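You operate a simulated robot arm through the tools that you are given. There is no shell and no other tool. Be economical: measure what you need, move in short steps, check, and stop when the job is done.

You are at the controls of a simulated robot arm. One attempt, no reset.

Task
Scoop two measures of sugar into the mix bowl, then whisk it smooth.
Fine: full blue measures; measure back, tin lid seated on the sugar tin, green whisk back in the flush jug.

It is judged by the outcome, as a careful person would: the job done as asked, and still so three seconds after it is handed in. It fails if anything else is knocked over, pushed out of place, dropped, spilled or broken. Lids that push on must go on centred and level and be pressed home; caps that screw on are set level and turned clockwise until they are tight.

Robot
A 6-joint arm with a two-finger parallel gripper, fixed in place. Base frame: the origin is at the foot of the arm, x ahead of it, y to its left, z up; the work surface is at about z = 0. Units: mm, rad, N and s.
With the tool pointing down near the work surface it reaches from about 120 to 500 mm from the base axis. Its first joint turns from -1.257 to 1.257 rad. Payload 0.65 kg.
The TCP is the grasp point between the finger pads, 25 mm short of the fingertips. In the tool frame z runs along the fingers and y along their closing line. The gripper opens to 76 mm. The fingers are 18 mm wide and 10 mm thick; the gripper's body (36 by 78 mm) begins 45 mm behind the TCP.
Orientation is told as [roll, pitch, yaw] about the base's x, y, z axes, in that order, counted from this pose: with the fingers straight down and closing along the base's y, the tool's x points along the base's -x, its y along +y and its z along -z.

Tools
- The arm moves only by the tool apply_moves. Its argument "rows" is a list of rows, each a list of 7 numbers: the shift along the base's x, y, z in mm, then the turn, a rotation vector about the base's x, y, z in degrees, then the gripper command, from -1 (fully open) to 1 (shut), values between in proportion. In form: [[dx, dy, dz, rx, ry, rz, claw], ...]. A call has 1 to 20 rows; each row is the pose to reach, as a shift and turn from the pose commanded when the call began. A row lasts 0.2 s, in which the tool goes at most 50 mm and 0.15 rad; a call with a longer step from one row to the next is refused whole, and so is a gripper value outside its range. Where a pose cannot be reached the arm comes as near as it can. A force on the tool above 40 N (or 10 N above the force at the start of the call, whichever is more), or a blocked arm, ends the call early, and 0.2 s more pass. Each finger travels about 108 mm/s and halts on what it meets, pressing with about 44 N; the grip force reading is that of the motor and also rises with nothing between the fingers. The clock runs only during rows and for 0.2 s after the last one: add rows that repeat a pose to give the fingers time. It gives the time, the measured TCP pose, the force on the tool (base axes), the opening and the grip force at its end, in the units of the frame above (readings bear some noise).
- Cameras (640 x 400 px; columns grow to the right, rows downward): "scene" is fixed at [53.4, 267.1, 410.2]; the picture's right is [-0.81, -0.59, 0.00], its down [-0.31, 0.42, -0.85] and it looks along [0.50, -0.69, -0.52] (base axes); focal length 214 px, centre (320, 200). "wrist" rides on the gripper at [58, 11, -81] in the tool frame; the picture's right is [-0.18, 0.98, 0.00], its down [-0.75, -0.14, -0.64] and it looks along [-0.63, -0.12, 0.77] (tool axes); focal length 243 px, centre (320, 200). There is no depth. A picture from a camera that has moved, and an enlarged one, comes with that camera's place and axes in the base frame and with its lens.
- camera(camera): a new picture of that camera. The clock stands still meanwhile.
- close_up(camera, box): a new picture of the part [left, top, right, bottom] of that camera's present view, enlarged. The clock stands still meanwhile.
- close_job(): hands the job in; it is judged then, once.

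Go step by step. Nothing tells you positions but the pictures and the camera data: compare them with the known pose of the tool, close in by small moves and look again before you grip or let go. The budget is 120 turns and 64 pictures, counting those below and the enlarged ones. Unless the task says otherwise, let go and move clear before handing in, and close with one line.

The tools are called as name(argument=value, ...) on one line, values as JSON. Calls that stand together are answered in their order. apply_moves: Moves the arm, as the interface text tells. Its arguments: {"type":"object","properties":{"rows":{"type":"array","items":{"type":"array","items":{"type":"number"}}}},"required":["rows"]} The other tools are called the same way: camera (camera) takes a picture; close_up (camera, box) takes an enlarged picture of a part of a camera's view; close_job () hands the job in.

At the start:

```text
t: 0.0
tcp_pos: [323.3, -29.1, 365.7]
tcp_rot: [0.002, -0.001, 0.0]
contact_force: [-0.7, 0.1, -0.3]
finger_gap: 75.7
grasp_force: 0.0
```

scene: 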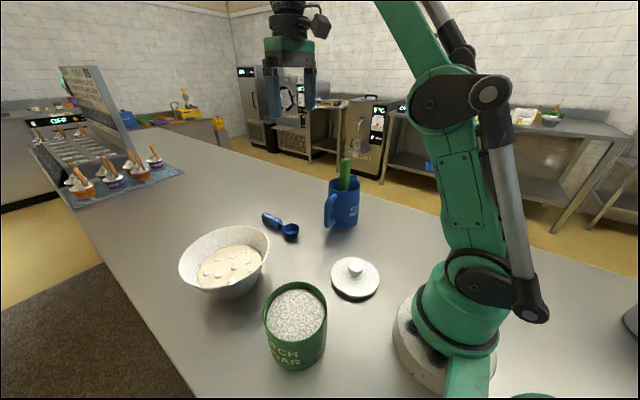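
wrist: 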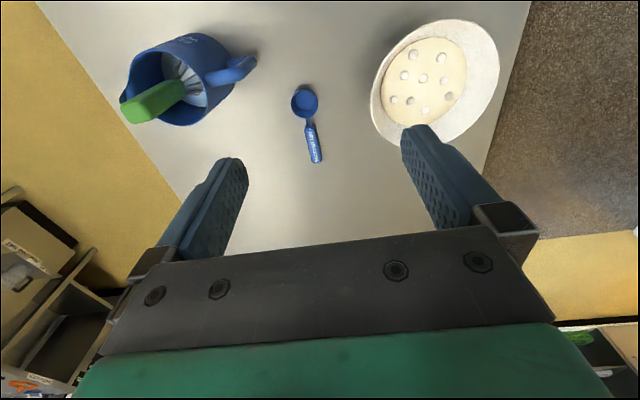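

I see the mix bowl, open sugar tin, its lid on the table, the blue measure, and the jug with the green whisk. I'll take enlarged views to measure their positions.

close_up(camera="scene", box=[170, 150, 390, 288])

close_up(camera="scene", box=[170, 220, 410, 370])

close_up(camera="wrist", box=[100, 0, 520, 200])

```text
2.90 times, centred on (280, 219) of scene
camera zoom: at [53.4, 267.1, 410.2], right [-0.81, -0.59, 0.0], down [-0.31, 0.42, -0.85], along [0.5, -0.69, -0.52], focal length 622 px, centre (436, 145)
```

zoom: 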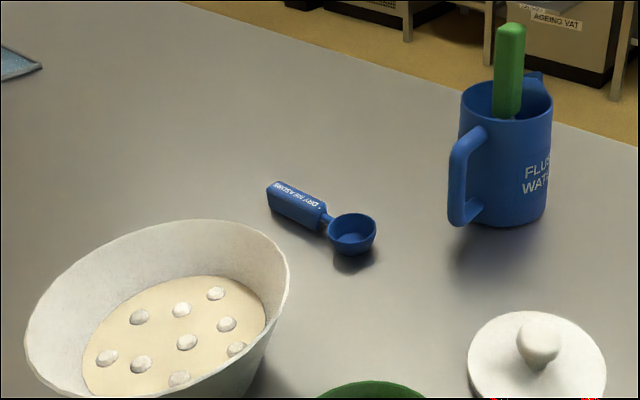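

```text
2.67 times, centred on (290, 295) of scene
camera zoom: at [53.4, 267.1, 410.2], right [-0.81, -0.59, 0.0], down [-0.31, 0.42, -0.85], along [0.5, -0.69, -0.52], focal length 572 px, centre (400, -53)
```

zoom: 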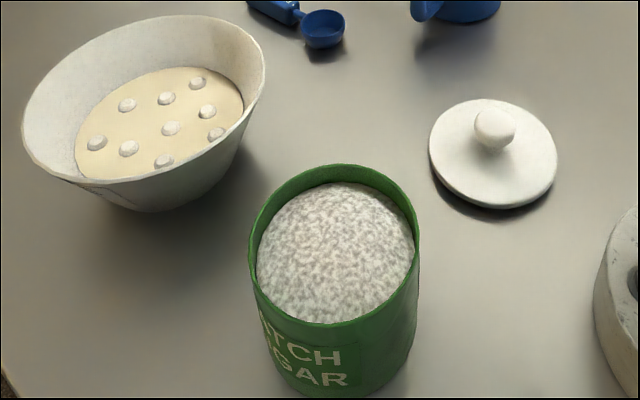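

```text
1.52 times, centred on (310, 100) of wrist
camera zoom: at [264.5, -16.8, 446.6], right [0.18, 0.98, 0.0], down [0.75, -0.14, 0.64], along [0.63, -0.12, -0.77], focal length 370 px, centre (335, 352)
```

zoom: 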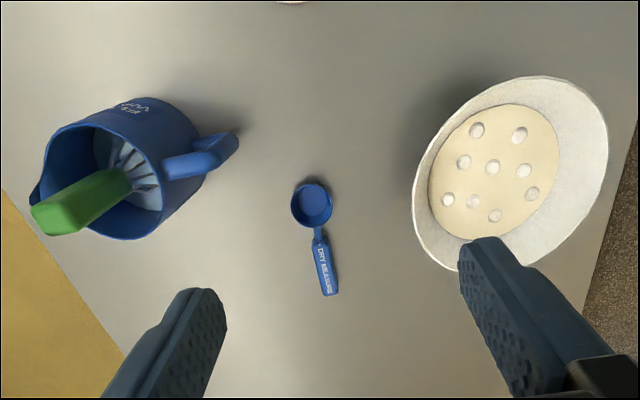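

The measure looks to lie along +x, with its cup near (397,-68) and handle at about x 443–515. The bowl is near (392,123), the tin near (195,135), the lid near (177,-40) and the jug near (317,-217). I'll move nearer the measure to see its shape.

apply_moves(rows=[[15, -8, -45, 0, 0, 0, -1], [30, -16, -90, 0, 0, 0, -1], [45, -24, -135, 0, 0, 0, -1], [60, -32, -180, 0, 0, 0, -1], [77, -41, -215, 0, 0, 0, -1], [77, -41, -215, 0, 0, 0, -1]])

camera(camera="wrist")

close_up(camera="scene", box=[250, 200, 314, 240])

```text
t: 1.4
tcp_pos: [402.0, -71.1, 150.6]
tcp_rot: [-0.002, -0.001, 0.001]
contact_force: [-0.1, -0.7, 0.3]
finger_gap: 76.0
grasp_force: 0.1
```

```text
58 pictures are left
camera wrist: at [343.7, -60.0, 230.9], right [0.18, 0.98, 0.0], down [0.75, -0.14, 0.64], along [0.63, -0.12, -0.77], focal length 243 px, centre (320, 200)
```

wrist: 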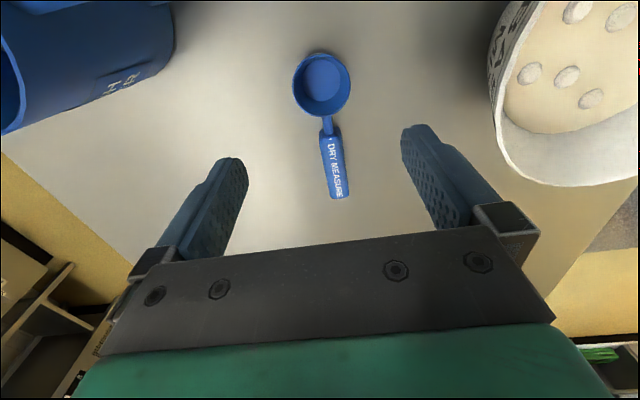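

```text
10.00 times, centred on (282, 220) of scene
camera zoom: at [53.4, 267.1, 410.2], right [-0.81, -0.59, 0.0], down [-0.31, 0.42, -0.85], along [0.5, -0.69, -0.52], focal length 2145 px, centre (700, 0)
```

zoom: 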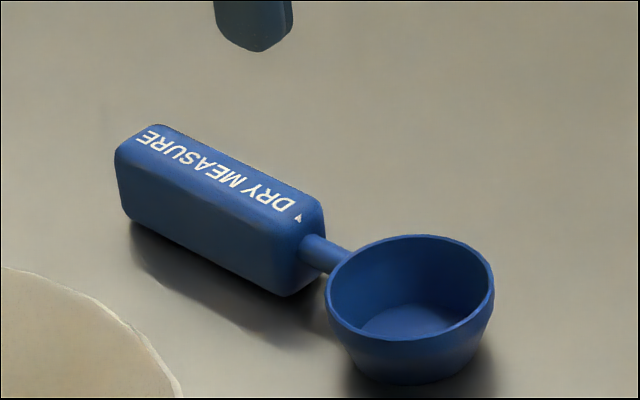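

The measure lies straight along x: cup centre (396,-69), handle x 437–507, about 20 wide, top at z≈28. I'll move over the handle and descend.

apply_moves(rows=[[40, 0, -20, 0, 0, 0, -1], [76, 1, -40, 0, 0, 0, -1], [76, 1, -70, 0, 0, 0, -1], [76, 1, -100, 0, 0, 0, -1], [76, 1, -112, 0, 0, 0, -1], [76, 1, -119, 0, 0, 0, -1], [76, 1, -119, 0, 0, 0, -1]])

close_up(camera="scene", box=[234, 180, 330, 240])

camera(camera="wrist")

```text
t: 3.0
tcp_pos: [475.2, -68.1, 32.2]
tcp_rot: [0.0, 0.002, 0.0]
contact_force: [-0.7, 0.2, -0.1]
finger_gap: 75.6
grasp_force: 0.1
```

```text
6.67 times, centred on (282, 210) of scene
camera zoom: at [53.4, 267.1, 410.2], right [-0.81, -0.59, 0.0], down [-0.31, 0.42, -0.85], along [0.5, -0.69, -0.52], focal length 1430 px, centre (573, 133)
```

zoom: 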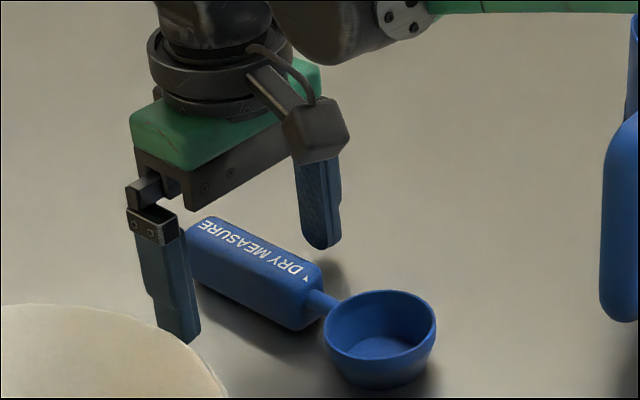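

```text
55 pictures are left
camera wrist: at [418.1, -56.6, 112.5], right [0.18, 0.98, 0.0], down [0.75, -0.14, 0.64], along [0.63, -0.12, -0.77], focal length 243 px, centre (320, 200)
```

wrist: 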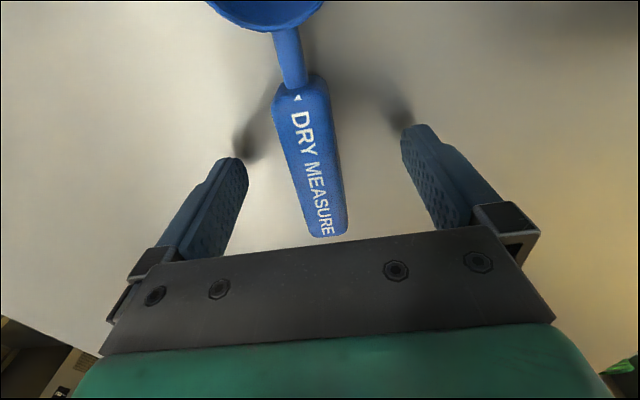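

The handle is centred between the fingers and aligned. I'll close on it.

apply_moves(rows=[[0, 0, -3, 0, 0, 0, -1], [0, 0, -3, 0, 0, 0, 0], [0, 0, -3, 0, 0, 0, 0.6], [0, 0, -3, 0, 0, 0, 1], [0, 0, -3, 0, 0, 0, 1], [0, 0, -3, 0, 0, 0, 1]])

apply_moves(rows=[[0, 0, 20, 0, 0, 0, 1], [0, 0, 50, 0, 0, 0, 1], [0, 0, 90, 0, 0, 0, 1], [0, 0, 130, 0, 0, 0, 1], [0, 0, 150, 0, 0, 0, 1]])

camera(camera="scene")

camera(camera="wrist")

```text
t: 4.4
tcp_pos: [476.0, -68.0, 29.0]
tcp_rot: [-0.001, 0.001, 0.0]
contact_force: [0.4, 1.4, 0.3]
finger_gap: 21.2
grasp_force: 38.2
```

```text
t: 5.6
tcp_pos: [469.2, -67.3, 177.4]
tcp_rot: [-0.001, 0.001, -0.001]
contact_force: [0.3, -0.3, -0.1]
finger_gap: 20.7
grasp_force: 38.6
out of reach, approached as far as the arm can: row 5
```

```text
54 pictures are left
```

scene: 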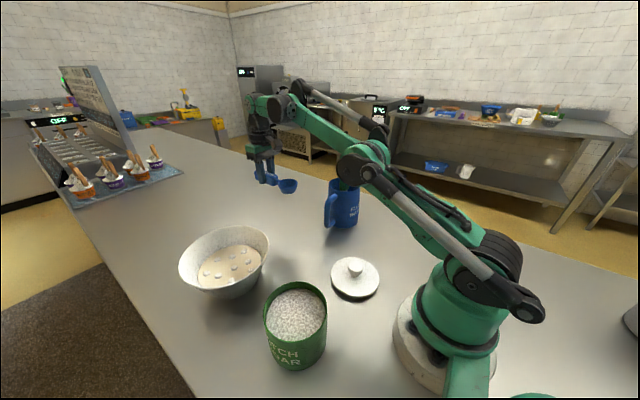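

```text
53 pictures are left
camera wrist: at [411.2, -55.4, 257.5], right [0.18, 0.98, 0.0], down [0.75, -0.14, 0.64], along [0.63, -0.12, -0.77], focal length 243 px, centre (320, 200)
```

wrist: 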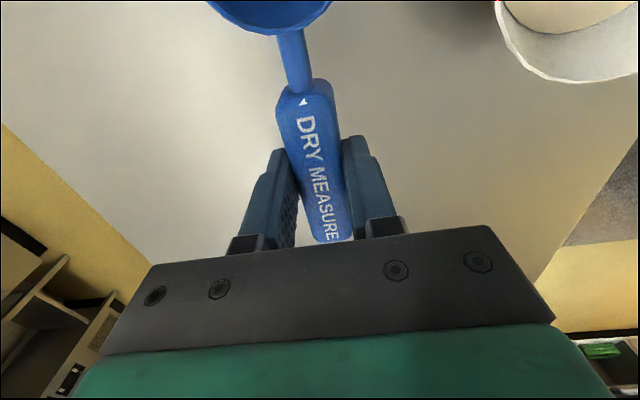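

The measure is held firmly and level. Now I'll swing back to view the tin from above and get its rim height and sugar level.

apply_moves(rows=[[-35, 15, 0, 0, 0, 0, 1], [-70, 35, 20, 0, 0, 0, 1], [-105, 55, 40, 0, 0, 0, 1], [-140, 75, 60, 0, 0, 0, 1], [-175, 95, 80, 0, 0, 0, 1], [-210, 115, 90, 0, 0, 0, 1], [-240, 130, 90, 0, 0, 0, 1], [-262, 145, 90, 0, 0, 0, 1], [-262, 145, 90, 0, 0, 0, 1]])

camera(camera="wrist")

camera(camera="scene")

```text
t: 7.6
tcp_pos: [206.5, 75.3, 265.6]
tcp_rot: [0.001, -0.001, -0.001]
contact_force: [-0.2, -0.3, -0.3]
finger_gap: 20.8
grasp_force: 38.1
```

```text
52 pictures are left
camera wrist: at [148.4, 87.6, 347.0], right [0.18, 0.98, 0.0], down [0.75, -0.14, 0.64], along [0.63, -0.12, -0.77], focal length 243 px, centre (320, 200)
```

wrist: 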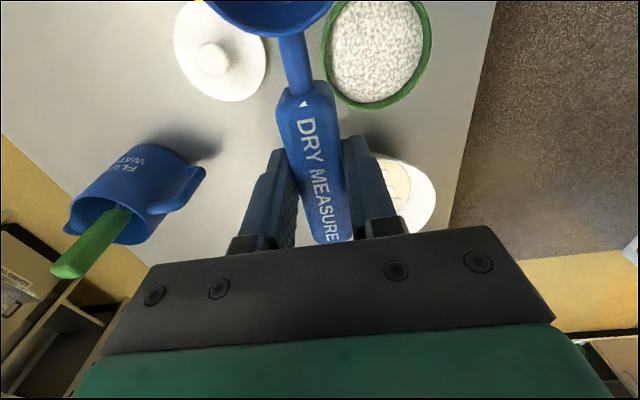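

```text
51 pictures are left
```

scene: 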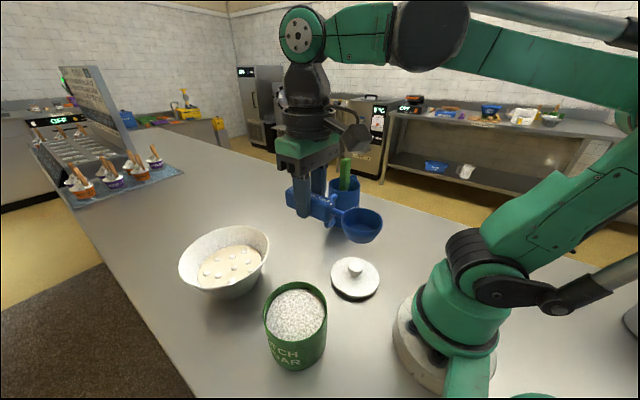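

Tin rim centre is near (193,132) at z≈88, with sugar a few mm below the rim. I'll pre-position the cup above the tin, tilted 40° with its lip away from the handle, and check.

apply_moves(rows=[[7, 11, -10, 0, -8, 0, 1], [14, 23, -20, 0, -16, 0, 1], [21, 34, -30, 0, -24, 0, 1], [28, 45, -40, 0, -32, 0, 1], [34, 57, -52, 0, -40, 0, 1], [34, 57, -52, 0, -40, 0, 1]])

camera(camera="scene")

camera(camera="wrist")

```text
t: 9.0
tcp_pos: [241.8, 136.0, 212.8]
tcp_rot: [0.001, -0.7, -0.001]
contact_force: [1.3, -0.2, -0.9]
finger_gap: 21.1
grasp_force: 37.9
```

```text
50 pictures are left
```

scene: 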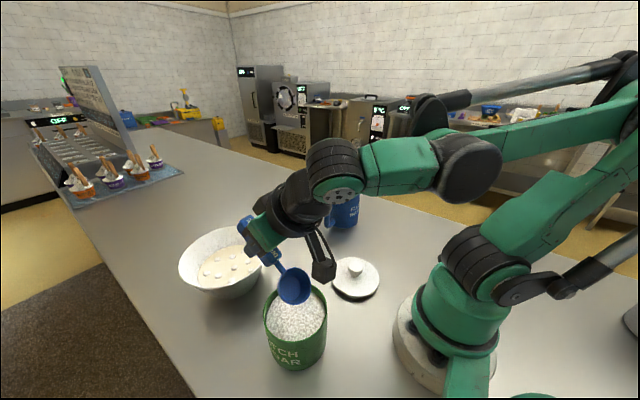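

```text
49 pictures are left
camera wrist: at [145.5, 146.8, 237.1], right [0.14, 0.98, 0.12], down [0.16, -0.14, 0.98], along [0.98, -0.12, -0.18], focal length 243 px, centre (320, 200)
```

wrist: 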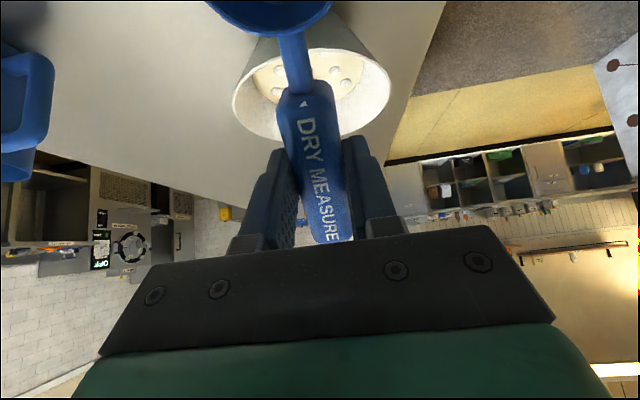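

The tilt reaches well. Before plunging I'll zoom in to confirm the cup's position relative to the tin.

close_up(camera="scene", box=[230, 240, 358, 320])

```text
5.00 times, centred on (294, 280) of scene
camera zoom: at [53.4, 267.1, 410.2], right [-0.81, -0.59, 0.0], down [-0.31, 0.42, -0.85], along [0.5, -0.69, -0.52], focal length 1072 px, centre (450, -200)
```

zoom: 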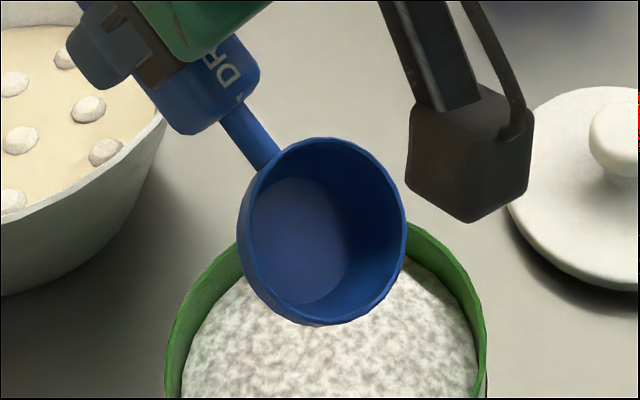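

The cup sits slightly −x of tin centre, as wanted. Plunging at 50° tilt into the sugar now.

apply_moves(rows=[[-2.6, -3, -14, 0, -6, 0, 1], [-6.9, -3, -35.2, 0, -10, 0, 1], [-6.9, -3, -55.2, 0, -10, 0, 1], [-7.9, -3, -70.2, 0, -10, 0, 1], [-9.9, -3, -80.2, 0, -10, 0, 1], [-12.9, -3, -83.2, 0, -10, 0, 1]])

close_up(camera="scene", box=[222, 240, 382, 340])

```text
t: 10.4
tcp_pos: [229.3, 133.8, 131.5]
tcp_rot: [0.0, -0.872, 0.001]
contact_force: [-0.4, -0.5, 0.4]
finger_gap: 21.0
grasp_force: 38.4
```

```text
4.00 times, centred on (302, 290) of scene
camera zoom: at [53.4, 267.1, 410.2], right [-0.81, -0.59, 0.0], down [-0.31, 0.42, -0.85], along [0.5, -0.69, -0.52], focal length 858 px, centre (392, -160)
```

zoom: 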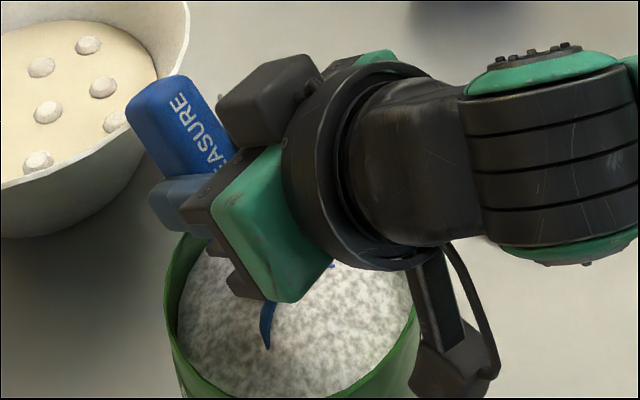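

The cup is submerged with no contact force. Now rolling it level while rising out.

apply_moves(rows=[[2.3, 0, -0.6, 0, 5, 0, 1], [7.9, 0, -0.7, 0, 12, 0, 1], [14.4, 0, 0.1, 0, 20, 0, 1], [19.6, 0, 2.3, 0, 28, 0, 1], [23.2, 0, 6.7, 0, 36, 0, 1], [25.5, 0, 10.8, 0, 44, 0, 1], [26.1, 0, 17.4, 0, 50, 0, 1], [26.1, 0, 40, 0, 50, 0, 1], [26.1, 0, 40, 0, 50, 0, 1]])

close_up(camera="scene", box=[222, 220, 382, 320])

```text
t: 12.4
tcp_pos: [256.6, 132.7, 171.7]
tcp_rot: [0.001, 0.0, -0.001]
contact_force: [0.7, 0.5, 0.0]
finger_gap: 21.2
grasp_force: 37.9
```

```text
4.00 times, centred on (302, 270) of scene
camera zoom: at [53.4, 267.1, 410.2], right [-0.81, -0.59, 0.0], down [-0.31, 0.42, -0.85], along [0.5, -0.69, -0.52], focal length 858 px, centre (392, -80)
```

zoom: 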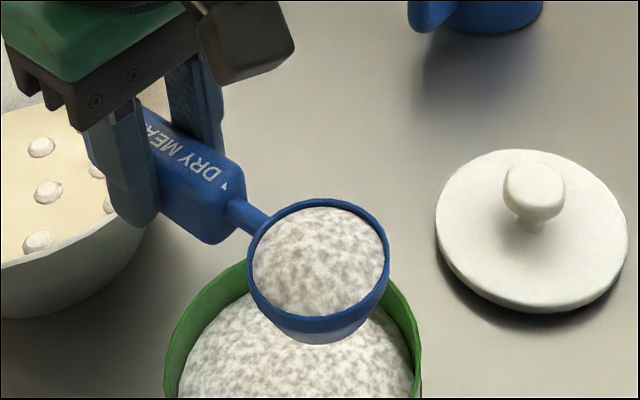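

The cup is full to the rim. Carrying it level to the bowl, yawing −90° so the handle points toward −y and the arm stays within reach.

apply_moves(rows=[[6, -4, 0, 0, 0, -5, 1], [18, -11, 0, 0, 0, -12, 1], [30, -19, 0, 0, 0, -20, 1], [43, -27, 0, 0, 0, -28, 1], [56, -36, 0, 0, 0, -36, 1], [69, -45, 0, 0, 0, -44, 1], [82, -53, 0, 0, 0, -52, 1], [95, -61, 0, 0, 0, -60, 1], [108, -69, 0, 0, 0, -68, 1], [120, -77, 0, 0, 0, -76, 1], [131, -84, 0, 0, 0, -83, 1], [138, -89, 0, 0, 0, -88, 1], [141, -90, 0, 0, 0, -90, 1], [141, -90, 0, 0, 0, -90, 1]])

camera(camera="scene")

```text
t: 15.4
tcp_pos: [395.8, 41.2, 172.4]
tcp_rot: [-0.001, 0.002, -1.571]
contact_force: [0.8, 0.2, -0.6]
finger_gap: 21.3
grasp_force: 38.1
```

```text
45 pictures are left
```

scene: 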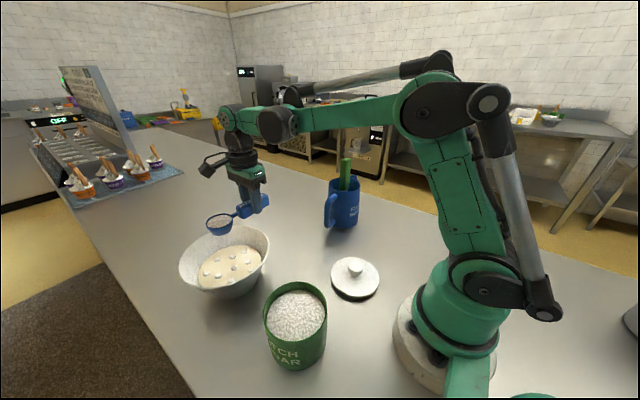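

The full cup is over the bowl. Now rolling the wrist about the handle axis (towards the base) to tip it.

apply_moves(rows=[[2, 0, -8, 0, -8, 0, 1], [4, 0, -16, 0, -16, 0, 1], [5, 0, -22, 0, -24, 0, 1], [5, 0, -22, 0, -32, 0, 1], [5, 0, -22, 0, -40, 0, 1], [5, 0, -22, 0, -48, 0, 1], [5, 0, -22, 0, -56, 0, 1], [5, 0, -22, 0, -64, 0, 1], [5, 0, -22, 0, -72, 0, 1], [5, 0, -22, 0, -80, 0, 1], [5, 0, -22, 0, -88, 0, 1], [5, 0, -22, 0, -95, 0, 1]])

camera(camera="scene")

```text
t: 18.0
tcp_pos: [418.3, 36.3, 174.5]
tcp_rot: [1.555, -0.007, -1.561]
contact_force: [0.7, 0.8, -0.4]
finger_gap: 20.9
grasp_force: 37.8
out of reach, approached as far as the arm can: row 10, 11, 12
```

```text
44 pictures are left
```

scene: 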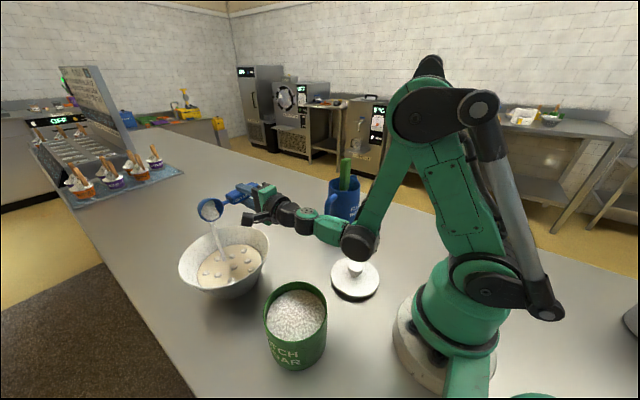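

Sugar is streaming into the bowl. I'll hold this pose to let it empty.

apply_moves(rows=[[0, 0, 0, 0, 0, 0, 1], [0, 0, 0, 0, 0, 0, 1], [0, 0, 0, 0, 0, 0, 1], [0, 0, 0, 0, 0, 0, 1], [0, 0, 0, 0, 0, 0, 1]])

close_up(camera="scene", box=[160, 180, 320, 300])

```text
t: 19.2
tcp_pos: [417.1, 36.0, 175.0]
tcp_rot: [1.557, -0.006, -1.562]
contact_force: [1.4, -0.5, -0.4]
finger_gap: 21.3
grasp_force: 38.3
```

```text
3.33 times, centred on (240, 240) of scene
camera zoom: at [53.4, 267.1, 410.2], right [-0.81, -0.59, 0.0], down [-0.31, 0.42, -0.85], along [0.5, -0.69, -0.52], focal length 715 px, centre (587, 67)
```

zoom: 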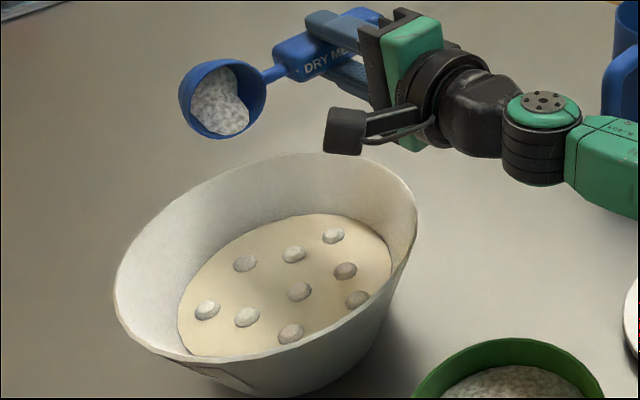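

The cup is about half emptied and needs more tip. The wrist is near its limit here, so I'll raise the hand while tipping further.

apply_moves(rows=[[0, 0, 20, 0, 0, 0, 1], [0, 0, 40, 0, -5, 0, 1], [0, 0, 55, 0, -10, 0, 1], [0, 0, 65, 0, -15, 0, 1], [0, 0, 70, 0, -20, 0, 1], [0, 0, 70, 0, -20, 0, 1], [0, 0, 70, 0, -20, 0, 1]])

camera(camera="scene")

```text
t: 20.8
tcp_pos: [402.3, 30.0, 245.8]
tcp_rot: [1.568, -0.102, -1.538]
contact_force: [-0.7, -0.4, -0.9]
finger_gap: 21.3
grasp_force: 37.8
out of reach, approached as far as the arm can: row 2, 3, 4, 5, 6, 7
```

```text
42 pictures are left
```

scene: 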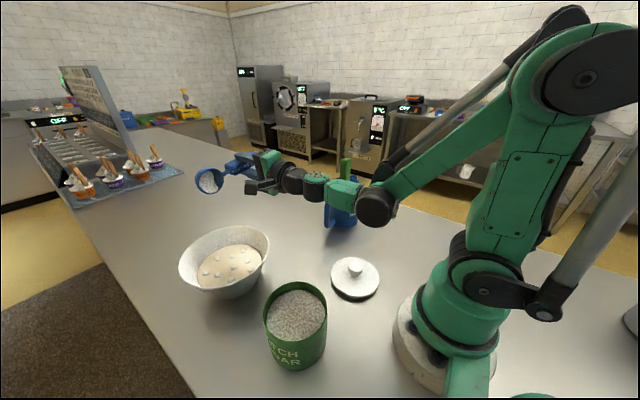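

The tool seems stuck at exactly horizontal. I'll look closely at what remains in the cup.

close_up(camera="scene", box=[180, 130, 404, 270])

```text
2.86 times, centred on (292, 200) of scene
camera zoom: at [53.4, 267.1, 410.2], right [-0.81, -0.59, 0.0], down [-0.31, 0.42, -0.85], along [0.5, -0.69, -0.52], focal length 613 px, centre (400, 200)
```

zoom: 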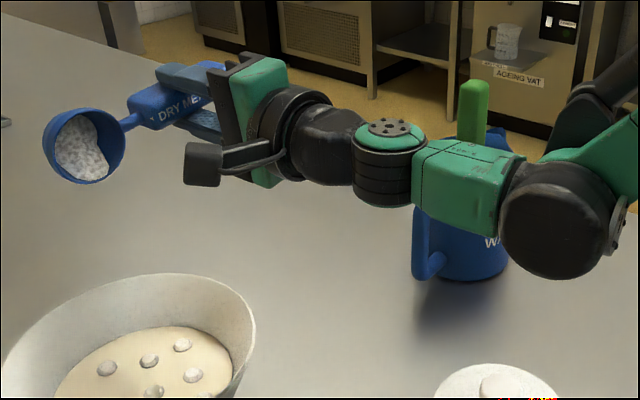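

The wrist was cramped close to the base, which is what blocked the tip angle. I'll swing the hand to yaw −45° (cup still over the bowl) where there is more room to tip past horizontal.

apply_moves(rows=[[8, 6, -5, 0, 0, 8, 1], [16, 12, -10, 0, 0, 16, 1], [24, 18, -15, 0, 0, 24, 1], [32, 24, -20, 0, 0, 32, 1], [40, 30, -25, 0, 0, 39, 1], [47, 36, -30, 0, 0, 45, 1], [47, 36, -30, 0, 0, 45, 1], [47, 36, -30, 0, 0, 45, 1]])

camera(camera="scene")

```text
t: 22.6
tcp_pos: [453.2, 64.7, 218.6]
tcp_rot: [1.584, -0.124, -0.755]
contact_force: [0.7, 0.0, -0.1]
finger_gap: 20.9
grasp_force: 37.9
```

```text
40 pictures are left
```

scene: 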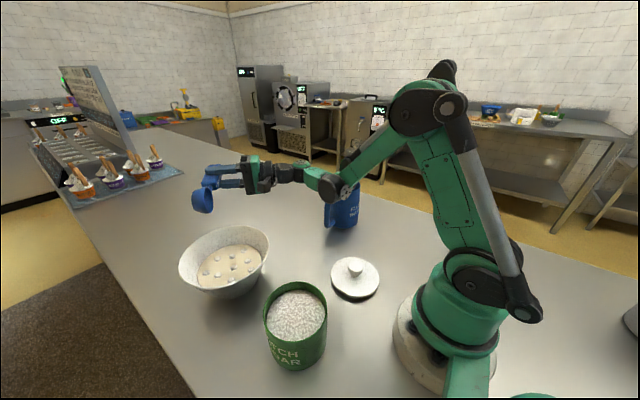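

Plenty of room now. Lowering a bit and tipping a further 24°.

apply_moves(rows=[[0, 0, -12, 4, -4, 0, 1], [0, 0, -24, 8, -8, 0, 1], [0, 0, -34, 12, -12, 0, 1], [0, 0, -40, 17, -17, 0, 1], [0, 0, -40, 17, -17, 0, 1], [0, 0, -40, 17, -17, 0, 1], [0, 0, -40, 17, -17, 0, 1], [0, 0, -40, 17, -17, 0, 1]])

camera(camera="scene")

```text
t: 24.4
tcp_pos: [453.9, 63.4, 178.8]
tcp_rot: [1.991, -0.108, -0.798]
contact_force: [0.4, 0.4, -0.8]
finger_gap: 21.0
grasp_force: 37.5
```

```text
39 pictures are left
```

scene: 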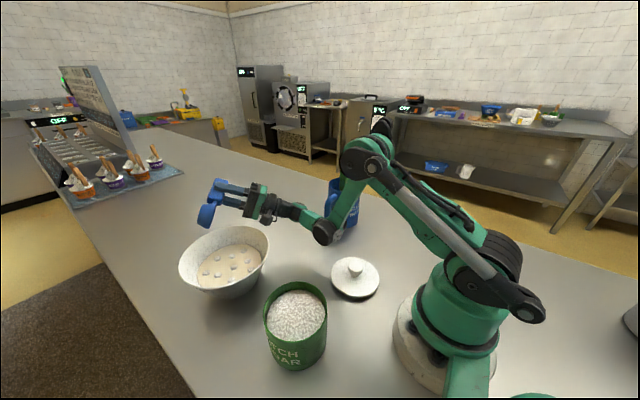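

The cup is tipped to about 114° over the bowl. I'll add a little more tip, then hold, then look.

apply_moves(rows=[[0, 0, 5, 5, -5, 0, 1], [0, 0, 8, 9, -9, 0, 1], [0, 0, 8, 9, -9, 0, 1], [0, 0, 8, 9, -9, 0, 1], [0, 0, 8, 9, -9, 0, 1]])

apply_moves(rows=[[0, 0, 0, -5, 5, 0, 1], [0, 0, 0, -10, 10, 0, 1], [0, 0, 0, -15, 15, 0, 1], [0, 0, 0, -20, 20, 0, 1], [0, 0, 0, -25, 25, 0, 1], [0, 0, 0, -30, 30, 0, 1], [0, 0, 0, -35, 35, 0, 1], [0, 0, 0, -40, 40, 0, 1], [0, 0, 0, -45, 45, 0, 1], [0, 0, 0, -50, 50, 0, 1], [0, 0, 0, -55, 55, 0, 1], [0, 0, 0, -60, 60, 0, 1]])

close_up(camera="scene", box=[160, 170, 320, 300])

```text
t: 25.6
tcp_pos: [451.4, 63.4, 186.2]
tcp_rot: [2.215, -0.102, -0.819]
contact_force: [-0.1, -0.4, -0.6]
finger_gap: 21.2
grasp_force: 37.7
```

```text
t: 28.2
tcp_pos: [361.9, -122.2, 181.5]
tcp_rot: [0.773, -0.142, -0.591]
contact_force: [0.3, -0.3, -1.0]
finger_gap: 21.2
grasp_force: 38.2
out of reach, approached as far as the arm can: row 6, 7, 8, 9, 10, 11, 12
```

```text
3.08 times, centred on (240, 235) of scene
camera zoom: at [53.4, 267.1, 410.2], right [-0.81, -0.59, 0.0], down [-0.31, 0.42, -0.85], along [0.5, -0.69, -0.52], focal length 660 px, centre (566, 92)
```

zoom: 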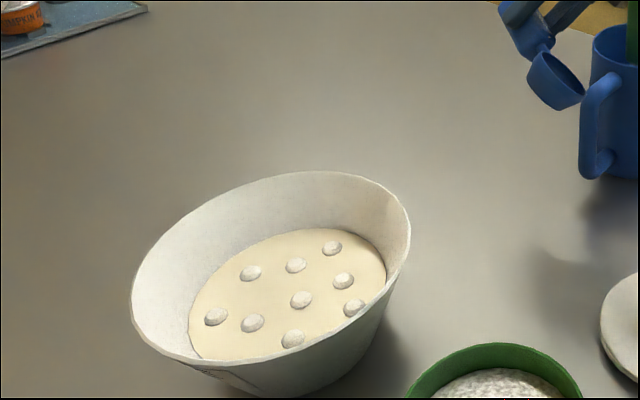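

The arm drifted a long way (unreachable mid-path), now near the jug. Checking the scene before moving.

camera(camera="scene")

camera(camera="wrist")

```text
37 pictures are left
```

scene: 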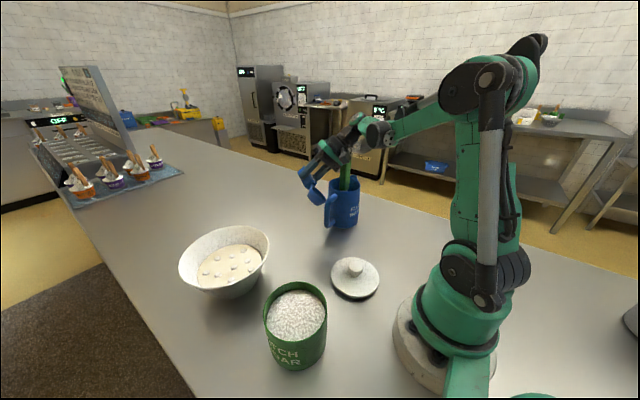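

```text
36 pictures are left
camera wrist: at [279.4, -124.9, 237.6], right [0.46, 0.54, 0.71], down [0.27, -0.84, 0.46], along [0.84, -0.02, -0.53], focal length 243 px, centre (320, 200)
```

wrist: 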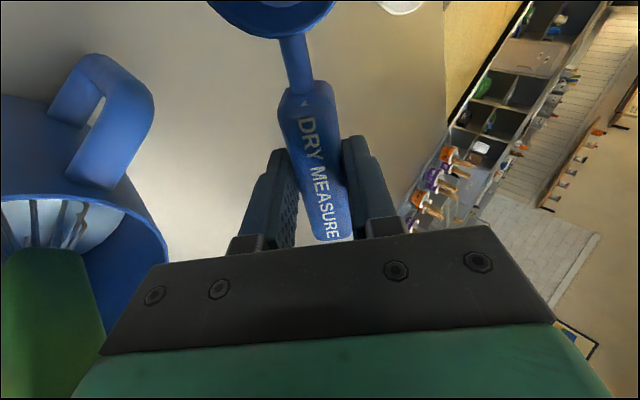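

No contact is reported, but the hand is close to the whisk. I'll retreat directly away from it (+x, +y, up).

apply_moves(rows=[[8, 10, 14, 0, 0, 0, 1], [16, 25, 25, 0, 0, 0, 1], [20, 45, 35, 0, 0, 0, 1], [20, 70, 40, 0, 0, 0, 1], [20, 95, 40, 0, 0, 0, 1]])

camera(camera="scene")

```text
t: 29.4
tcp_pos: [343.6, -94.9, 225.6]
tcp_rot: [0.782, -0.154, -0.577]
contact_force: [0.0, 0.2, -0.9]
finger_gap: 21.3
grasp_force: 38.2
out of reach, approached as far as the arm can: row 1, 2, 3, 4, 5
```

```text
35 pictures are left
```

scene: 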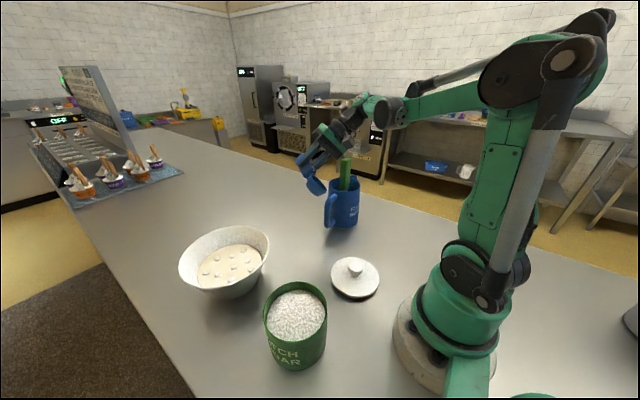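

The wrist yaw joint is likely at a limit in this configuration. I'll unwind by yawing in place, which also swings the hand away from the jug.

apply_moves(rows=[[0, 2, 4, 0, 0, -8, 1], [0, 4, 8, 0, 0, -16, 1], [0, 6, 12, 0, 0, -24, 1], [0, 8, 16, 0, 0, -32, 1], [0, 10, 20, 0, 0, -40, 1], [0, 12, 20, 0, 0, -48, 1], [0, 14, 20, 0, 0, -56, 1]])

camera(camera="scene")

```text
t: 31.0
tcp_pos: [184.4, -146.4, 242.0]
tcp_rot: [0.821, -0.199, -1.232]
contact_force: [-0.1, -0.1, 0.5]
finger_gap: 21.0
grasp_force: 37.9
out of reach, approached as far as the arm can: row 1, 2, 3, 4, 5, 6, 7
```

```text
34 pictures are left
```

scene: 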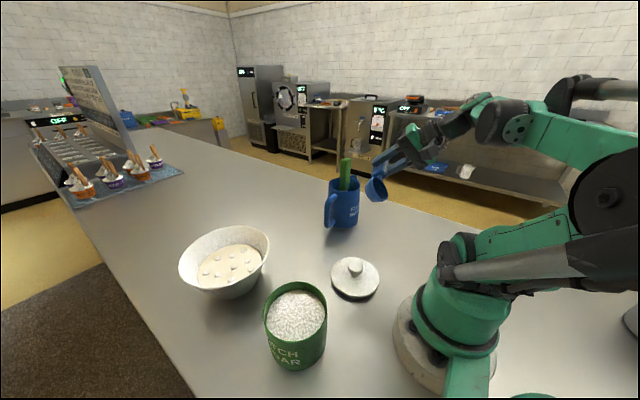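

I need a closer look at the wrist configuration.

close_up(camera="scene", box=[340, 70, 564, 210])

```text
2.86 times, centred on (452, 140) of scene
camera zoom: at [53.4, 267.1, 410.2], right [-0.81, -0.59, 0.0], down [-0.31, 0.42, -0.85], along [0.5, -0.69, -0.52], focal length 613 px, centre (-57, 371)
```

zoom: 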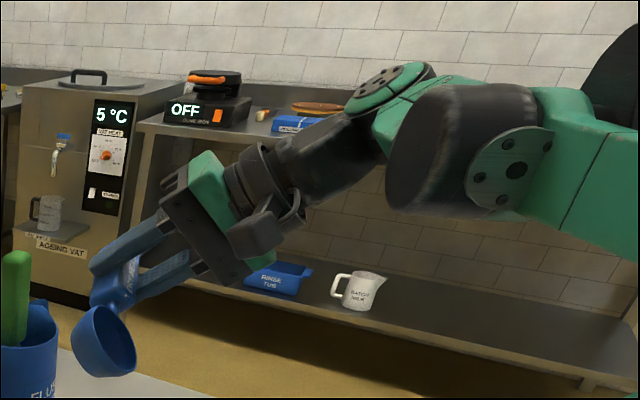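

The cup looks empty, but the wrist has flipped to its other branch (bent past 90°). To unflip it safely I'll retrace: tip the tool up again past horizontal, well clear of the jug.

apply_moves(rows=[[8, 5, 2, 2.6, -7.5, 0, 1], [16, 10, 4, 5.2, -15, 0, 1], [24, 15, 6, 7.8, -22.5, 0, 1], [32, 20, 8, 10.4, -30, 0, 1], [40, 25, 10, 13, -37.5, 0, 1], [48, 30, 12, 15.6, -45, 0, 1], [56, 35, 14, 18.2, -52.5, 0, 1]])

camera(camera="scene")

```text
t: 32.6
tcp_pos: [239.6, -112.4, 255.9]
tcp_rot: [1.802, -0.115, -1.399]
contact_force: [-0.1, 0.9, -0.9]
finger_gap: 21.1
grasp_force: 38.5
out of reach, approached as far as the arm can: row 1, 2, 3, 4
```

```text
32 pictures are left
```

scene: 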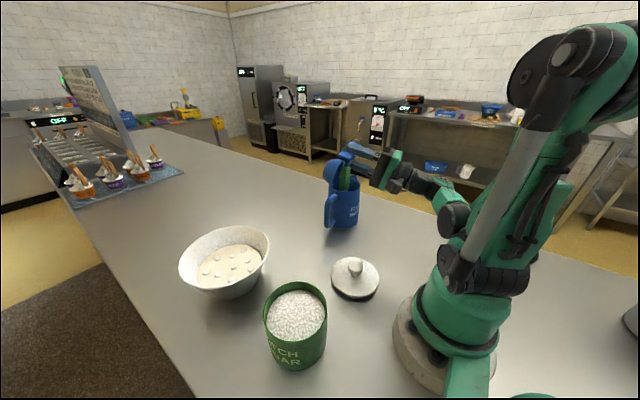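

Unflipped and on target now. I'll translate outward with this orientation so the wrist straightens, before rolling level.

apply_moves(rows=[[25, 20, 0, 0, 0, 0, 1], [50, 40, 0, 0, 0, 0, 1], [75, 60, 0, 0, 0, 0, 1], [100, 80, 0, 0, 0, 0, 1], [125, 100, 0, 0, 0, 0, 1], [150, 120, 0, 0, 0, 0, 1], [170, 135, 0, 0, 0, 0, 1]])

camera(camera="scene")

```text
t: 34.2
tcp_pos: [407.6, 25.9, 252.1]
tcp_rot: [1.8, -0.118, -1.399]
contact_force: [-0.1, -0.8, -0.4]
finger_gap: 20.9
grasp_force: 38.4
```

```text
31 pictures are left
```

scene: 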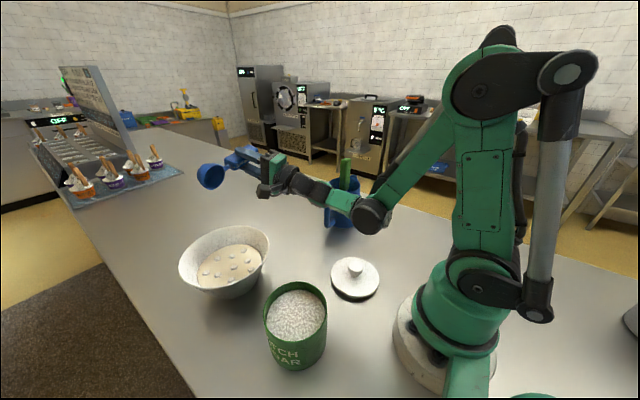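

The measure is empty and the wrist is untangled. Rolling back to level.

apply_moves(rows=[[0, 0, 0, -1.35, 7.75, -0.94, 1], [0, 0, 0, -2.7, 15.5, -1.88, 1], [0, 0, 0, -4.04, 23.2, -2.8, 1], [0, 0, -5, -5.4, 31, -3.75, 1], [0, 0, -10, -6.7, 38.7, -4.7, 1], [0, 0, -15, -8.1, 46.5, -5.6, 1], [0, 0, -20, -9.4, 54.2, -6.6, 1], [0, 0, -25, -10.8, 62, -7.5, 1], [0, 0, -30, -12.1, 69.7, -8.4, 1], [-5, 0, -35, -13.5, 77.4, -9.4, 1], [-10, 0, -40, -14.8, 85.2, -10.3, 1], [-15, 0, -40, -16.2, 93, -11.3, 1], [-20, 0, -40, -17.5, 100.7, -12.2, 1]])

camera(camera="scene")

```text
t: 37.0
tcp_pos: [98.1, -128.6, 221.3]
tcp_rot: [0.265, -0.137, -1.109]
contact_force: [-0.5, -0.7, -0.2]
finger_gap: 21.1
grasp_force: 38.1
out of reach, approached as far as the arm can: row 3, 4, 5, 6, 7, 8, 9, 10, 11, 12, 13
```

```text
30 pictures are left
```

scene: 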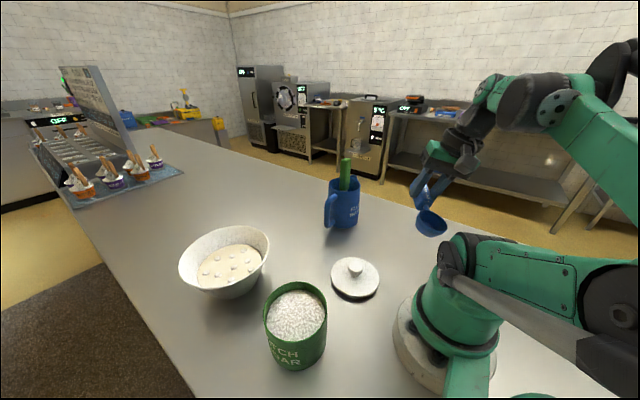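

The wrist's roll joint has wound the wrong way at a straight-line singularity. I'll retrace to the raised pose, then align the tool exactly with the arm plane so it can pass straight down through.

apply_moves(rows=[[25, 22, 3, 3.5, -7.1, 1.1, 1], [50, 44, 6, 7, -14.2, 2.2, 1], [75, 66, 9, 10.6, -21.3, 3.3, 1], [100, 88, 12, 14.1, -28.4, 4.4, 1], [125, 110, 15, 17.6, -35.5, 5.5, 1], [150, 132, 18, 21.1, -42.6, 6.6, 1], [175, 154, 21, 24.6, -49.7, 7.7, 1], [200, 176, 24, 28.2, -56.8, 8.8, 1], [225, 198, 27, 31.7, -63.9, 9.9, 1], [250, 220, 30, 35.2, -71, 11, 1], [270, 235, 34, 38.7, -78.1, 12.1, 1], [282, 249, 34, 40, -80.8, 12.5, 1], [282, 249, 34, 40, -80.8, 12.5, 1]])

camera(camera="scene")

```text
t: 39.8
tcp_pos: [379.8, 123.7, 247.6]
tcp_rot: [1.858, -0.136, -1.111]
contact_force: [-0.1, -0.7, -1.0]
finger_gap: 21.0
grasp_force: 37.9
out of reach, approached as far as the arm can: row 1, 2, 3, 4, 5, 6, 7, 8
```

```text
29 pictures are left
```

scene: 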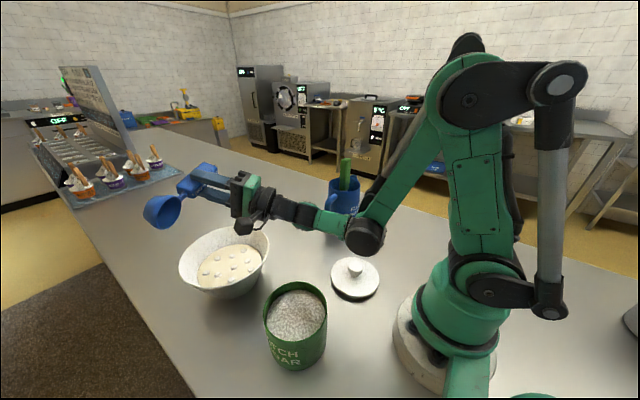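

Back in the raised pose. Now aligning tool azimuth with the arm plane (both ≈15°) and removing the small twist.

apply_moves(rows=[[1, -5, 0, 1.7, 1, -2.8, 1], [3, -10, 0, 3.5, 1.9, -5.6, 1], [4, -15, 0, 5.2, 2.9, -8.5, 1], [5, -20.5, 0, 6.9, 3.8, -11.3, 1], [5, -20.5, 0, 6.9, 3.8, -11.3, 1], [5, -20.5, 0, 6.9, 3.8, -11.3, 1]])

```text
t: 41.2
tcp_pos: [389.1, 105.2, 246.8]
tcp_rot: [1.835, -0.002, -1.306]
contact_force: [-0.4, 0.4, -0.4]
finger_gap: 21.0
grasp_force: 37.8
```

Aligned to within 0.1°. Rolling down through horizontal in the arm plane.

apply_moves(rows=[[0, 0, 0, -2.09, 7.72, 0, 1], [0, 0, 0, -4.18, 15.44, 0, 1], [0, 0, 0, -6.27, 23.16, 0, 1], [0, 0, 0, -8.36, 30.88, 0, 1], [0, 0, 0, -8.36, 30.88, 0, 1]])

```text
t: 42.4
tcp_pos: [388.3, 105.8, 246.3]
tcp_rot: [1.277, -0.002, -1.305]
contact_force: [-0.4, 0.7, 0.1]
finger_gap: 20.8
grasp_force: 38.1
```

It passed through cleanly. Continuing down to level.

apply_moves(rows=[[-5, 0, 0, -2.13, 7.85, 0, 1], [-10, 0, 0, -4.26, 15.7, 0, 1], [-15, 0, 0, -6.39, 23.55, 0, 1], [-20, 0, 0, -8.52, 31.4, 0, 1], [-25, 0, 0, -10.65, 39.25, 0, 1], [-30, 0, -5, -12.78, 47.1, 0, 1], [-35, 0, -10, -14.91, 54.95, 0, 1], [-40, 0, -15, -17.04, 62.8, 0, 1], [-45, 0, -20, -19.15, 70.6, 0, 1]])

close_up(camera="scene", box=[160, 150, 400, 300])

```text
t: 44.4
tcp_pos: [342.1, 106.4, 228.1]
tcp_rot: [0.0, 0.0, -1.305]
contact_force: [-0.2, 0.3, -0.8]
finger_gap: 20.7
grasp_force: 38.3
```

```text
2.67 times, centred on (280, 225) of scene
camera zoom: at [53.4, 267.1, 410.2], right [-0.81, -0.59, 0.0], down [-0.31, 0.42, -0.85], along [0.5, -0.69, -0.52], focal length 572 px, centre (427, 133)
```

zoom: 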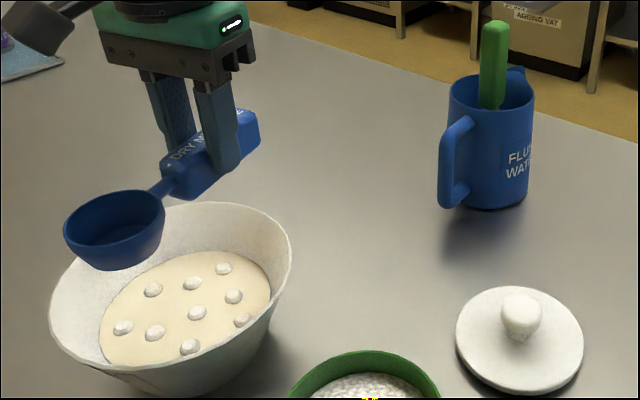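

The measure is empty, everything is undisturbed. Returning for the second scoop: yaw back to 0 over the tin, then tilt.

apply_moves(rows=[[-8, 3, 0, 0, 0, 7.5, 1], [-16, 6, 0, 0, 0, 15, 1], [-24, 8, 0, 0, 0, 22.5, 1], [-32, 11, 0, 0, 0, 30, 1], [-40, 14, 0, 0, 0, 37.4, 1], [-48, 16, 0, 0, 0, 44.9, 1], [-56, 19, 0, 0, 0, 52.3, 1], [-64, 22, 0, 0, 0, 59.8, 1], [-72, 25, 0, 0, 0, 67.3, 1], [-81, 27, 0, 0, 0, 74.8, 1]])

apply_moves(rows=[[-4, 0, -3, 0, -8, 0, 1], [-8, 0, -6, 0, -16, 0, 1], [-12, 0, -9, 0, -24, 0, 1], [-16, 0, -12, 0, -32, 0, 1], [-19, 0, -15, 0, -40, 0, 1], [-19, 0, -15, 0, -40, 0, 1]])

close_up(camera="scene", box=[222, 220, 382, 330])

```text
t: 46.6
tcp_pos: [260.4, 134.5, 228.1]
tcp_rot: [0.001, 0.0, 0.004]
contact_force: [0.7, 0.4, 0.2]
finger_gap: 20.6
grasp_force: 38.0
```

```text
t: 48.0
tcp_pos: [242.4, 135.4, 212.7]
tcp_rot: [0.001, -0.703, 0.0]
contact_force: [-0.1, 0.2, -0.6]
finger_gap: 20.9
grasp_force: 38.0
```

```text
3.64 times, centred on (302, 275) of scene
camera zoom: at [53.4, 267.1, 410.2], right [-0.81, -0.59, 0.0], down [-0.31, 0.42, -0.85], along [0.5, -0.69, -0.52], focal length 780 px, centre (386, -73)
```

zoom: 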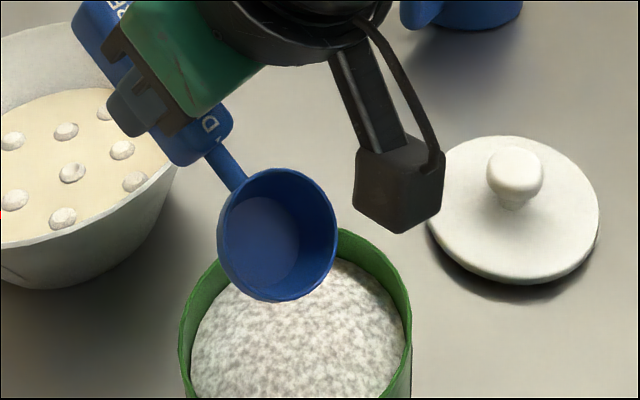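

Same pre-plunge pose as before, cup empty. Repeating the plunge, a few mm deeper, and rolling out.

apply_moves(rows=[[-2.6, -3, -14, 0, -6, 0, 1], [-6.9, -3, -35.2, 0, -10, 0, 1], [-6.9, -3, -55.2, 0, -10, 0, 1], [-7.9, -3, -70.2, 0, -10, 0, 1], [-9.9, -3, -81.2, 0, -10, 0, 1], [-12.9, -3, -86.2, 0, -10, 0, 1], [-12.9, -3, -86.2, 0, -10, 0, 1]])

apply_moves(rows=[[2.3, 0, 0.4, 0, 5, 0, 1], [7.9, 0, 1.3, 0, 12, 0, 1], [14.4, 0, 2.6, 0, 20, 0, 1], [19.6, 0, 5, 0, 28, 0, 1], [23.2, 0, 9.7, 0, 36, 0, 1], [25.5, 0, 13.8, 0, 44, 0, 1], [26.1, 0, 20.4, 0, 50, 0, 1], [26.1, 0, 43, 0, 50, 0, 1], [26.1, 0, 43, 0, 50, 0, 1]])

close_up(camera="scene", box=[222, 220, 382, 330])

```text
t: 49.6
tcp_pos: [229.4, 132.5, 126.0]
tcp_rot: [0.003, -0.873, 0.0]
contact_force: [-0.6, -0.5, 0.0]
finger_gap: 20.9
grasp_force: 37.9
```

```text
t: 51.6
tcp_pos: [256.8, 131.1, 169.8]
tcp_rot: [0.002, -0.001, 0.0]
contact_force: [0.1, 0.0, -1.4]
finger_gap: 20.9
grasp_force: 37.8
```

```text
3.64 times, centred on (302, 275) of scene
camera zoom: at [53.4, 267.1, 410.2], right [-0.81, -0.59, 0.0], down [-0.31, 0.42, -0.85], along [0.5, -0.69, -0.52], focal length 780 px, centre (386, -73)
```

zoom: 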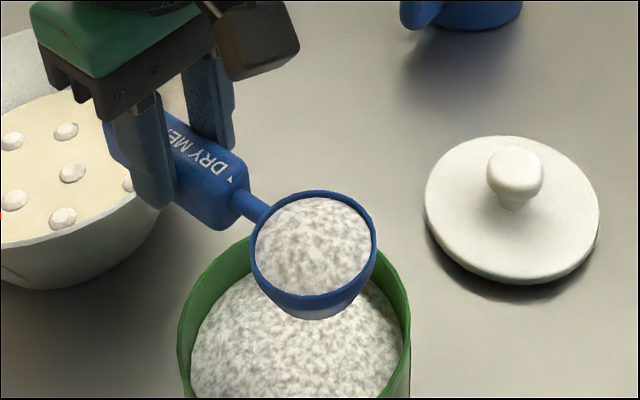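

Full again. Carrying it level to the bowl, this time with tool azimuth aligned to the arm plane (TCP (417,38), yaw −84.8°).

apply_moves(rows=[[6, -3, 1, 0, 0, -4, 1], [18, -10, 3, 0, 0, -10, 1], [32, -18, 5, 0, 0, -17, 1], [46, -26, 5, 0, 0, -25, 1], [60, -35, 5, 0, 0, -33, 1], [75, -43, 5, 0, 0, -41, 1], [90, -52, 5, 0, 0, -49, 1], [105, -61, 5, 0, 0, -57, 1], [120, -69, 5, 0, 0, -65, 1], [134, -77, 5, 0, 0, -72, 1], [146, -84, 5, 0, 0, -78, 1], [155, -90, 5, 0, 0, -82.5, 1], [160.5, -92.8, 5, 0, 0, -84.76, 1], [160.5, -92.8, 5, 0, 0, -84.76, 1]])

camera(camera="scene")

```text
t: 54.6
tcp_pos: [417.7, 37.7, 174.7]
tcp_rot: [0.002, 0.0, -1.48]
contact_force: [0.7, -1.2, -0.7]
finger_gap: 20.7
grasp_force: 37.7
```

```text
25 pictures are left
```

scene: 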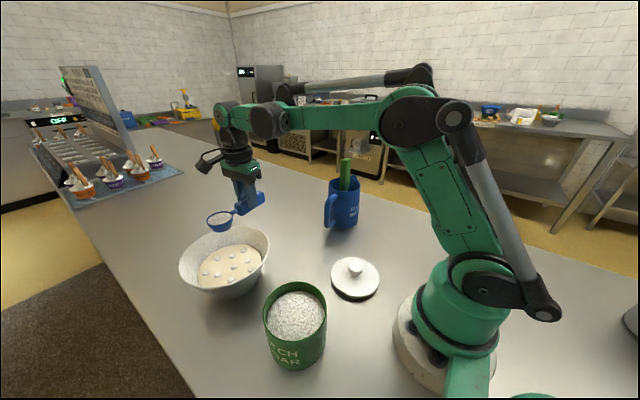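

Aligned. Tipping the second measure, rising gradually so the wrist can pass horizontal.

apply_moves(rows=[[0, 0, 0, 0.73, -7.97, 0, 1], [0, 0, 0, 1.45, -15.9, 0, 1], [0, 0, 0, 2.18, -23.9, 0, 1], [0, 0, 5, 2.9, -31.9, 0, 1], [0, 0, 10, 3.63, -39.8, 0, 1], [0, 0, 15, 4.35, -47.8, 0, 1], [0, 0, 20, 5.08, -55.8, 0, 1], [0, 0, 25, 5.8, -63.8, 0, 1], [0, 0, 30, 6.5, -71.7, 0, 1], [0, 0, 40, 7.25, -79.7, 0, 1], [0, 0, 50, 7.98, -87.7, 0, 1], [0, 0, 60, 8.7, -95.6, 0, 1], [0, 0, 65, 9.4, -103.6, 0, 1], [0, 0, 65, 10.15, -111.5, 0, 1], [0, 0, 65, 10.15, -111.5, 0, 1], [0, 0, 65, 10.15, -111.5, 0, 1], [0, 0, 65, 10.15, -111.5, 0, 1]])

close_up(camera="scene", box=[160, 140, 384, 280])

```text
t: 58.2
tcp_pos: [416.8, 38.9, 238.9]
tcp_rot: [1.958, -0.002, -1.481]
contact_force: [0.3, -1.2, -0.4]
finger_gap: 20.9
grasp_force: 37.4
```

```text
2.86 times, centred on (272, 210) of scene
camera zoom: at [53.4, 267.1, 410.2], right [-0.81, -0.59, 0.0], down [-0.31, 0.42, -0.85], along [0.5, -0.69, -0.52], focal length 613 px, centre (457, 171)
```

zoom: 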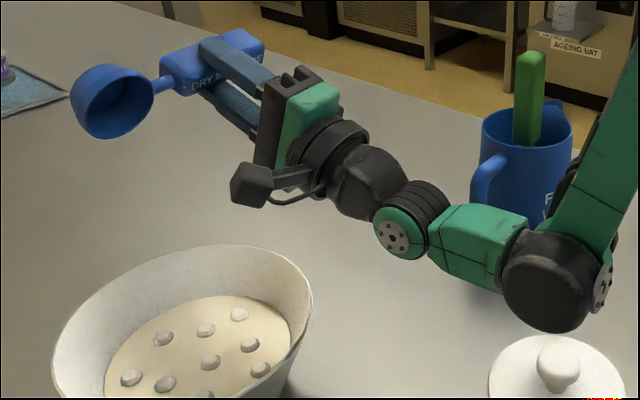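

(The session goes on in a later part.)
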